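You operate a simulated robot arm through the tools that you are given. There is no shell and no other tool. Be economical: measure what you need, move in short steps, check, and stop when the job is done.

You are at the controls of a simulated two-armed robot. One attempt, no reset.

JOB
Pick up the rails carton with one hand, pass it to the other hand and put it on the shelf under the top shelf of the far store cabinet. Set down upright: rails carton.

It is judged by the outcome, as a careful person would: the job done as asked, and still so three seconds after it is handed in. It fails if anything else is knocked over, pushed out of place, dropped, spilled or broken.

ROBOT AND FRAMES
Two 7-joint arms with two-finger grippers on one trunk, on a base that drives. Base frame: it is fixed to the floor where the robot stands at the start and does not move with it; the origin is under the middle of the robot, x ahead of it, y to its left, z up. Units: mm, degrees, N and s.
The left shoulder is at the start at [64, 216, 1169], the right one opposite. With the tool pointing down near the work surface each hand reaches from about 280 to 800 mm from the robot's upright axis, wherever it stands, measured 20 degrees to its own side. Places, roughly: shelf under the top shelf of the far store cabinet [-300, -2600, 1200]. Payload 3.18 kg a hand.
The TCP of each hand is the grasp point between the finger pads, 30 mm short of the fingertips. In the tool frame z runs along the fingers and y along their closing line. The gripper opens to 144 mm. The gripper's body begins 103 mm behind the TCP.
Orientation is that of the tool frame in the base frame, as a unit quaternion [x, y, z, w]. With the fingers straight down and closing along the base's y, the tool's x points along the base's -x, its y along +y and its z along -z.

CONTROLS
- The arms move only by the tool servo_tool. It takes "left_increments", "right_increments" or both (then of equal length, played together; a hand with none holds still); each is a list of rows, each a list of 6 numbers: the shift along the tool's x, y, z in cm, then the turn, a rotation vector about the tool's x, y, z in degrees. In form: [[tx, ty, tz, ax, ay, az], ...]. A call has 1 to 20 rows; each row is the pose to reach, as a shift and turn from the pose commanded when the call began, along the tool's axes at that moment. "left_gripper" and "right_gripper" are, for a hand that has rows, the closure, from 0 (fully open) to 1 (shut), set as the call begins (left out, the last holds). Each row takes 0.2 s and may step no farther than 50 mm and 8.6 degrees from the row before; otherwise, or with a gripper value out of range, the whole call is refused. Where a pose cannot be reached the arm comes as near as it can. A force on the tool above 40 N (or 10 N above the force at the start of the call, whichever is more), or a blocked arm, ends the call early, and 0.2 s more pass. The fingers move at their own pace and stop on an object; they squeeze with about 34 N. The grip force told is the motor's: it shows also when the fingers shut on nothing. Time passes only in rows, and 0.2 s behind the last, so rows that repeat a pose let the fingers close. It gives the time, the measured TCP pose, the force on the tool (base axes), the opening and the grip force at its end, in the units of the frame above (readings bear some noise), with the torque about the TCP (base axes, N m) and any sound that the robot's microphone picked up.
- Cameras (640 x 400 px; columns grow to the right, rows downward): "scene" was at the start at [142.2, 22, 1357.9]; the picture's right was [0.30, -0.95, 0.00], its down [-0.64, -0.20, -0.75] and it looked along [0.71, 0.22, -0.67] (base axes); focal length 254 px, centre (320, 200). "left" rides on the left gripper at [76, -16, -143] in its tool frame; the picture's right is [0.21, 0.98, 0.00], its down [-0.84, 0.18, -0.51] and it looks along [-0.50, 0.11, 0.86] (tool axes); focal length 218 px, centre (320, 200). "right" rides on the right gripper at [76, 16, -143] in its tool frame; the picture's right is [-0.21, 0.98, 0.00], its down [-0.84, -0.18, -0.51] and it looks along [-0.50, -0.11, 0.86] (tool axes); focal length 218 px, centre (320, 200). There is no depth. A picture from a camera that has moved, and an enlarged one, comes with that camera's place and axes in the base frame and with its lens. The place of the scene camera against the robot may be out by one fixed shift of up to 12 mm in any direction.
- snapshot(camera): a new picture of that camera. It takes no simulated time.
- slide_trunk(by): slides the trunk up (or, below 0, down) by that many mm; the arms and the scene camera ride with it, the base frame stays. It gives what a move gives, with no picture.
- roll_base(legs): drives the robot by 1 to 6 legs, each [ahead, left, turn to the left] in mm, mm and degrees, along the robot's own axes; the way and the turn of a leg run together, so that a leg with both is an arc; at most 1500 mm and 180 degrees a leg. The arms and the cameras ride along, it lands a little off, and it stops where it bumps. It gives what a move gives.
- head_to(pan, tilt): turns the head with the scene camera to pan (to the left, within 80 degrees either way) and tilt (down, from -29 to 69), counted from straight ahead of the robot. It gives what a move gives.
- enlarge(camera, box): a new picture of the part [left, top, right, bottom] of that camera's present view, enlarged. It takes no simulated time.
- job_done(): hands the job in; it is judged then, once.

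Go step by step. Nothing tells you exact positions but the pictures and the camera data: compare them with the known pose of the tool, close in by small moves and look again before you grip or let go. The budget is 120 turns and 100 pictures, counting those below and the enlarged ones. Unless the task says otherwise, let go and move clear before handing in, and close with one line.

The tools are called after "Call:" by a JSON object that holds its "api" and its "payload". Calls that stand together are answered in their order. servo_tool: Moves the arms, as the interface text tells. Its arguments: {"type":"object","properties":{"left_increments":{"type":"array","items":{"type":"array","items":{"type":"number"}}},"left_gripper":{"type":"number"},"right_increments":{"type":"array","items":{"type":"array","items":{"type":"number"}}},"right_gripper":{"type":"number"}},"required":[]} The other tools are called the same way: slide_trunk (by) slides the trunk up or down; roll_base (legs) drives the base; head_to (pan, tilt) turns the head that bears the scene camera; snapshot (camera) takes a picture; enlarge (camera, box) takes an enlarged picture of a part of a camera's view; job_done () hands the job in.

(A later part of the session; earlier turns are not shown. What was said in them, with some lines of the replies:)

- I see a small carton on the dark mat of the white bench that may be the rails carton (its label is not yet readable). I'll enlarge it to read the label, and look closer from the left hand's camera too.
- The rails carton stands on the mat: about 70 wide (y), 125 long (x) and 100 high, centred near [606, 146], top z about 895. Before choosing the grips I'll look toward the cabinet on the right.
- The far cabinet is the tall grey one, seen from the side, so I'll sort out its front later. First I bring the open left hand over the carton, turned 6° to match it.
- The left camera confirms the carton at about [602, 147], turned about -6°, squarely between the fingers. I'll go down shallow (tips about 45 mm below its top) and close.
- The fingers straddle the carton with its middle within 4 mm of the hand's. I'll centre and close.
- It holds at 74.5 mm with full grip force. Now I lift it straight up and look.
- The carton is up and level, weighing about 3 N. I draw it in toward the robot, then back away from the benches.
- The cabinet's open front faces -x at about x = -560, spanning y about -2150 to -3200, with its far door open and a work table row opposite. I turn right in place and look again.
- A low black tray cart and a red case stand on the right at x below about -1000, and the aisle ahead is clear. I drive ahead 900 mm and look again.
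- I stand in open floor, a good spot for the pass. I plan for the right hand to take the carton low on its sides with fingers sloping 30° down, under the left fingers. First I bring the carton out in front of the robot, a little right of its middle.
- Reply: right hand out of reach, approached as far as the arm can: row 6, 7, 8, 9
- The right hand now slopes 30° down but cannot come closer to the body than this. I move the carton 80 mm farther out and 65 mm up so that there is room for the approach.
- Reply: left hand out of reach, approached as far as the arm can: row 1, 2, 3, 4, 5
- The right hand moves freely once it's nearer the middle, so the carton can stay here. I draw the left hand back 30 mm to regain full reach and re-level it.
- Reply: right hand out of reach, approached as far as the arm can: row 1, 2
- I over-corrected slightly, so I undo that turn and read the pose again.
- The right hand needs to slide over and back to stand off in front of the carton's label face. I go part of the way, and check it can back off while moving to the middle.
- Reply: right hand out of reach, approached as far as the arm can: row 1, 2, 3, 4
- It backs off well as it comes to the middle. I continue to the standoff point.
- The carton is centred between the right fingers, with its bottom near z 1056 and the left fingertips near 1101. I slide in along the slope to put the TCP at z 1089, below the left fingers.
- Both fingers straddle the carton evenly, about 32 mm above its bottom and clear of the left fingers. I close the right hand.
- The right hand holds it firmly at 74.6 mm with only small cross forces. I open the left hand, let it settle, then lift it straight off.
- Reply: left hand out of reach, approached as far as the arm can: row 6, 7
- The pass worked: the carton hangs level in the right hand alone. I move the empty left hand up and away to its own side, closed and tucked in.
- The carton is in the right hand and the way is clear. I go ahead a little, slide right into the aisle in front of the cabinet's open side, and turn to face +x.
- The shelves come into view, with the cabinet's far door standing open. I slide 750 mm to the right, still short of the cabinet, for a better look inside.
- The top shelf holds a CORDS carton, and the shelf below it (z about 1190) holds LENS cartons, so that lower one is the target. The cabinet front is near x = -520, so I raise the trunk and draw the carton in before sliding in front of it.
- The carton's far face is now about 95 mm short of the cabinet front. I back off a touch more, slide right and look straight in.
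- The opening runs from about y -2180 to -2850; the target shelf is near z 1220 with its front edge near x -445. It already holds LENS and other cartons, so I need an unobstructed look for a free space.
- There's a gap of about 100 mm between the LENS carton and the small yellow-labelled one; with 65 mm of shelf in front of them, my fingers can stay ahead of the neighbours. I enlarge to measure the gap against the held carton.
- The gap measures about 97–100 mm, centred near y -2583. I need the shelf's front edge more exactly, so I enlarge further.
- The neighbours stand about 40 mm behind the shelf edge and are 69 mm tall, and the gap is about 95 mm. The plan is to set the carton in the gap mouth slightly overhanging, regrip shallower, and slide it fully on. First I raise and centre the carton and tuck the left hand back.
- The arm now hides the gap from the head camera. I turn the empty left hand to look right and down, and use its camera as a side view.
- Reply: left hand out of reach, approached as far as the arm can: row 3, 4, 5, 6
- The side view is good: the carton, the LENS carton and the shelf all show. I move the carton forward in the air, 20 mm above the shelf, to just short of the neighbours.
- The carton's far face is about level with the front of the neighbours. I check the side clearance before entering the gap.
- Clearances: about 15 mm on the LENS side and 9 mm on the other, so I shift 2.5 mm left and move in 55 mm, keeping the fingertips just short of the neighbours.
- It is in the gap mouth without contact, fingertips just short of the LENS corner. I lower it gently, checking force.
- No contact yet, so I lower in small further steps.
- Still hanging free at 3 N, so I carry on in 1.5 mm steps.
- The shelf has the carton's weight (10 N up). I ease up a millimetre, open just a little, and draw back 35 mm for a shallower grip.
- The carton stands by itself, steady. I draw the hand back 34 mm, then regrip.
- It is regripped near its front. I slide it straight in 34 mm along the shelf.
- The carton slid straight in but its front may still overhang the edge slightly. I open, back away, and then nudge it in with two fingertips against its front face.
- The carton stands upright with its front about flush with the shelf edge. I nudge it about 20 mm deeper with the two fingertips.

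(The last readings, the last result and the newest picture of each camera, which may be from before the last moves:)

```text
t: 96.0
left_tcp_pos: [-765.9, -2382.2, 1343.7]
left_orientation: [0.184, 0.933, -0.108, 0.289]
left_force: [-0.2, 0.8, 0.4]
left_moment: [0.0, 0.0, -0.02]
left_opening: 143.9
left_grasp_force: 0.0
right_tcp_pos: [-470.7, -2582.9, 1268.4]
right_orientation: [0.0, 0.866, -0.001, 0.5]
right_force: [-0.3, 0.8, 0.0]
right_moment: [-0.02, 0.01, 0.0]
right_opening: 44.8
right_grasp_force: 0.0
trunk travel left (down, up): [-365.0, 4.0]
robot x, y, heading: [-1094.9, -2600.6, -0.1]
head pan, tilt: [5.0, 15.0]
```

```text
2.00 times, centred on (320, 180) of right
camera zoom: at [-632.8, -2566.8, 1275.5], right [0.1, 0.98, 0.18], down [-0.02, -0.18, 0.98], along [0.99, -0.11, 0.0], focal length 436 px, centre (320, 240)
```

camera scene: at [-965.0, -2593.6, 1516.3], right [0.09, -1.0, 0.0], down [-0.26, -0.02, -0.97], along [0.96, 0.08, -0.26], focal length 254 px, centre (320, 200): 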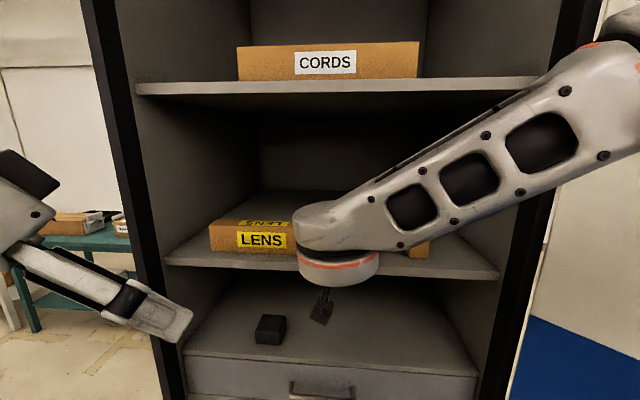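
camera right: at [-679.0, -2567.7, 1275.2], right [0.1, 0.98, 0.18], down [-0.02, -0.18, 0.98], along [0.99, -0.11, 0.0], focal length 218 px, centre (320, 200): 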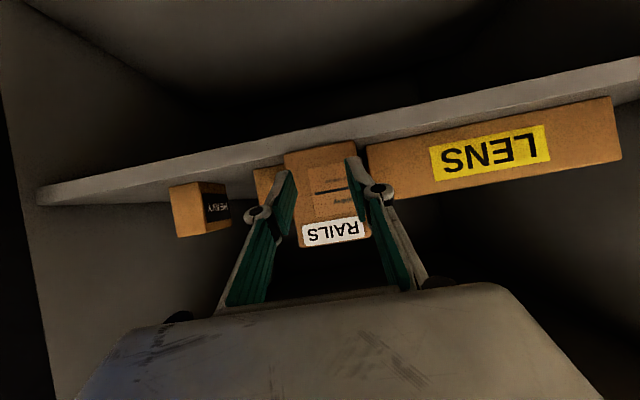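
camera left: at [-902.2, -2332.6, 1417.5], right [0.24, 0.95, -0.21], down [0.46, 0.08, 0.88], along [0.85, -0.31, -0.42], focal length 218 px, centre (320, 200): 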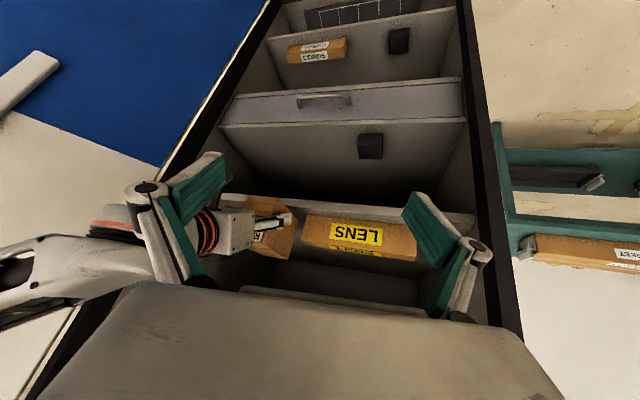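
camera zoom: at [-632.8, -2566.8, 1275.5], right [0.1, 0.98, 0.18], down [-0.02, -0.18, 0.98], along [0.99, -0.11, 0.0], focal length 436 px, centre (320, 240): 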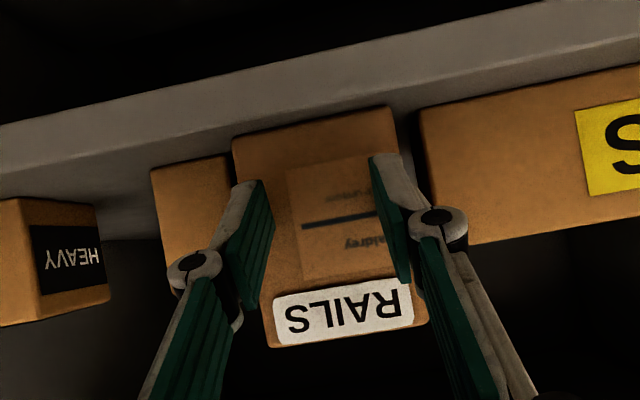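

The carton is now fully on the shelf, with a strip of shelf showing in front of it. I withdraw the hand straight back and check from the head camera.

Call:
{"api": "servo_tool", "payload": {"right_increments": [[2, 0, -3.46, 0, 0, 0], [4, 0, -6.93, 0, 0, 0], [6, 0, -10.4, 0, 0, 0], [8, 0, -13.86, 0, 0, 0], [8, 0, -13.86, 0, 0, 0]]}}

Call:
{"api": "roll_base", "payload": {"legs": [[-120, 0, 0]]}}

Call:
{"api": "servo_tool", "payload": {"right_increments": [[0, -3, 0, 0, 0, 0], [2, -6, 1, 0, 0, 0], [4, -9, 2, 0, 0, 0], [6, -12, 3, 0, 0, 0], [6, -12, 3, 0, 0, 0]]}}

Call:
{"api": "snapshot", "payload": {"camera": "scene"}}

Call:
{"api": "enlarge", "payload": {"camera": "scene", "box": [220, 180, 480, 342]}}

```text
t: 97.2
left_tcp_pos: [-762.0, -2383.2, 1343.8]
left_orientation: [0.184, 0.933, -0.107, 0.289]
left_force: [0.3, -0.3, 0.2]
left_moment: [-0.02, 0.0, 0.01]
left_opening: 144.2
left_grasp_force: 0.1
right_tcp_pos: [-629.3, -2585.6, 1265.1]
right_orientation: [-0.001, 0.867, 0.0, 0.499]
right_force: [0.4, 0.8, -0.1]
right_moment: [0.0, 0.03, -0.03]
right_opening: 44.5
right_grasp_force: 0.0
trunk travel left (down, up): [-365.0, 4.0]
robot x, y, heading: [-1103.0, -2602.7, -0.1]
head pan, tilt: [5.0, 15.0]
```

```text
t: 98.4
left_tcp_pos: [-886.0, -2382.5, 1343.2]
left_orientation: [0.185, 0.933, -0.108, 0.289]
left_force: [-0.2, 0.6, 0.5]
left_moment: [0.0, 0.01, -0.02]
left_opening: 143.8
left_grasp_force: 0.2
right_tcp_pos: [-750.7, -2583.9, 1265.9]
right_orientation: [-0.001, 0.866, 0.0, 0.5]
right_force: [-1.2, 0.0, 0.3]
right_moment: [0.0, 0.02, -0.03]
right_opening: 44.7
right_grasp_force: 0.1
trunk travel left (down, up): [-365.0, 4.0]
robot x, y, heading: [-1214.8, -2600.1, -0.2]
head pan, tilt: [5.0, 15.0]
```

```text
t: 99.6
left_tcp_pos: [-886.0, -2381.7, 1343.1]
left_orientation: [0.184, 0.934, -0.107, 0.288]
left_force: [-0.2, 0.2, -0.6]
left_moment: [-0.05, 0.0, 0.02]
left_opening: 143.8
left_grasp_force: 0.1
right_tcp_pos: [-750.8, -2698.9, 1200.7]
right_orientation: [0.0, 0.867, 0.0, 0.498]
right_force: [-0.7, -0.4, 0.3]
right_moment: [-0.03, -0.01, -0.02]
right_opening: 44.7
right_grasp_force: 0.1
right hand out of reach, approached as far as the arm can: row 4, 5
trunk travel left (down, up): [-365.0, 4.0]
robot x, y, heading: [-1215.0, -2600.2, -0.0]
head pan, tilt: [5.0, 15.0]
```

```text
43 pictures are left
camera scene: at [-1084.4, -2592.8, 1516.2], right [0.09, -1.0, 0.0], down [-0.26, -0.02, -0.97], along [0.96, 0.08, -0.26], focal length 254 px, centre (320, 200)
```

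scene: 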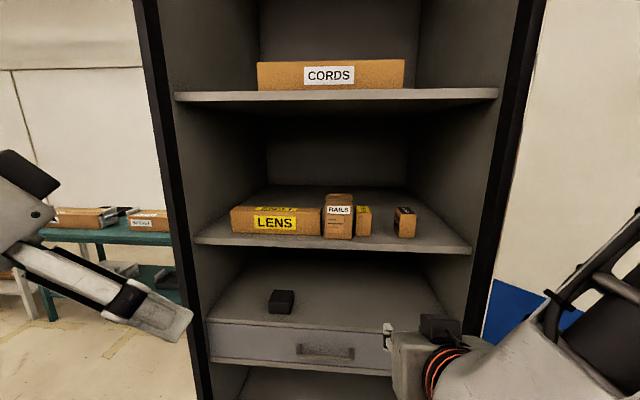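

```text
2.46 times, centred on (350, 261) of scene
camera zoom: at [-1084.4, -2592.8, 1516.2], right [0.09, -1.0, 0.0], down [-0.26, -0.02, -0.97], along [0.96, 0.08, -0.26], focal length 625 px, centre (246, 50)
```

zoom: 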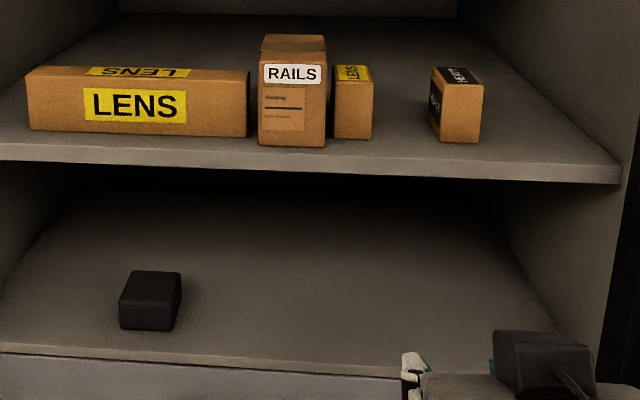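

The carton stands upright between its neighbours, which have not moved. One last check that the CORDS shelf really is the top shelf.

Call:
{"api": "head_to", "payload": {"pan": 5, "tilt": -25}}

Call:
{"api": "snapshot", "payload": {"camera": "scene"}}

```text
t: 100.7
left_tcp_pos: [-883.8, -2382.9, 1343.0]
left_orientation: [0.184, 0.933, -0.107, 0.289]
left_force: [-0.4, -0.4, 0.6]
left_moment: [0.01, -0.01, -0.02]
left_opening: 143.9
left_grasp_force: 0.0
right_tcp_pos: [-749.3, -2699.8, 1200.4]
right_orientation: [0.0, 0.866, -0.001, 0.499]
right_force: [0.0, 0.2, 0.2]
right_moment: [-0.02, 0.0, 0.0]
right_opening: 44.5
right_grasp_force: 0.1
trunk travel left (down, up): [-365.0, 4.0]
robot x, y, heading: [-1222.4, -2600.5, 0.3]
head pan, tilt: [5.0, -25.0]
```

```text
41 pictures are left
camera scene: at [-1106.3, -2595.5, 1576.0], right [0.09, -1.0, 0.0], down [0.42, 0.04, -0.91], along [0.9, 0.08, 0.42], focal length 254 px, centre (320, 200)
```

scene: 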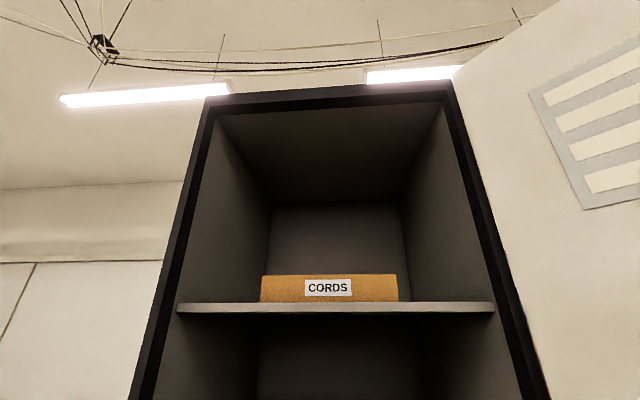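

The CORDS shelf is the top one, so the rails carton is on the right shelf, upright and released, with both hands clear. I hand the job in.

Call:
{"api": "job_done", "payload": {}}

```text
The job is handed in.
```

The rails carton was picked up with the left hand and passed to the right. It now stands upright on the shelf under the top shelf of the far store cabinet, and the cartons next to it were not moved.
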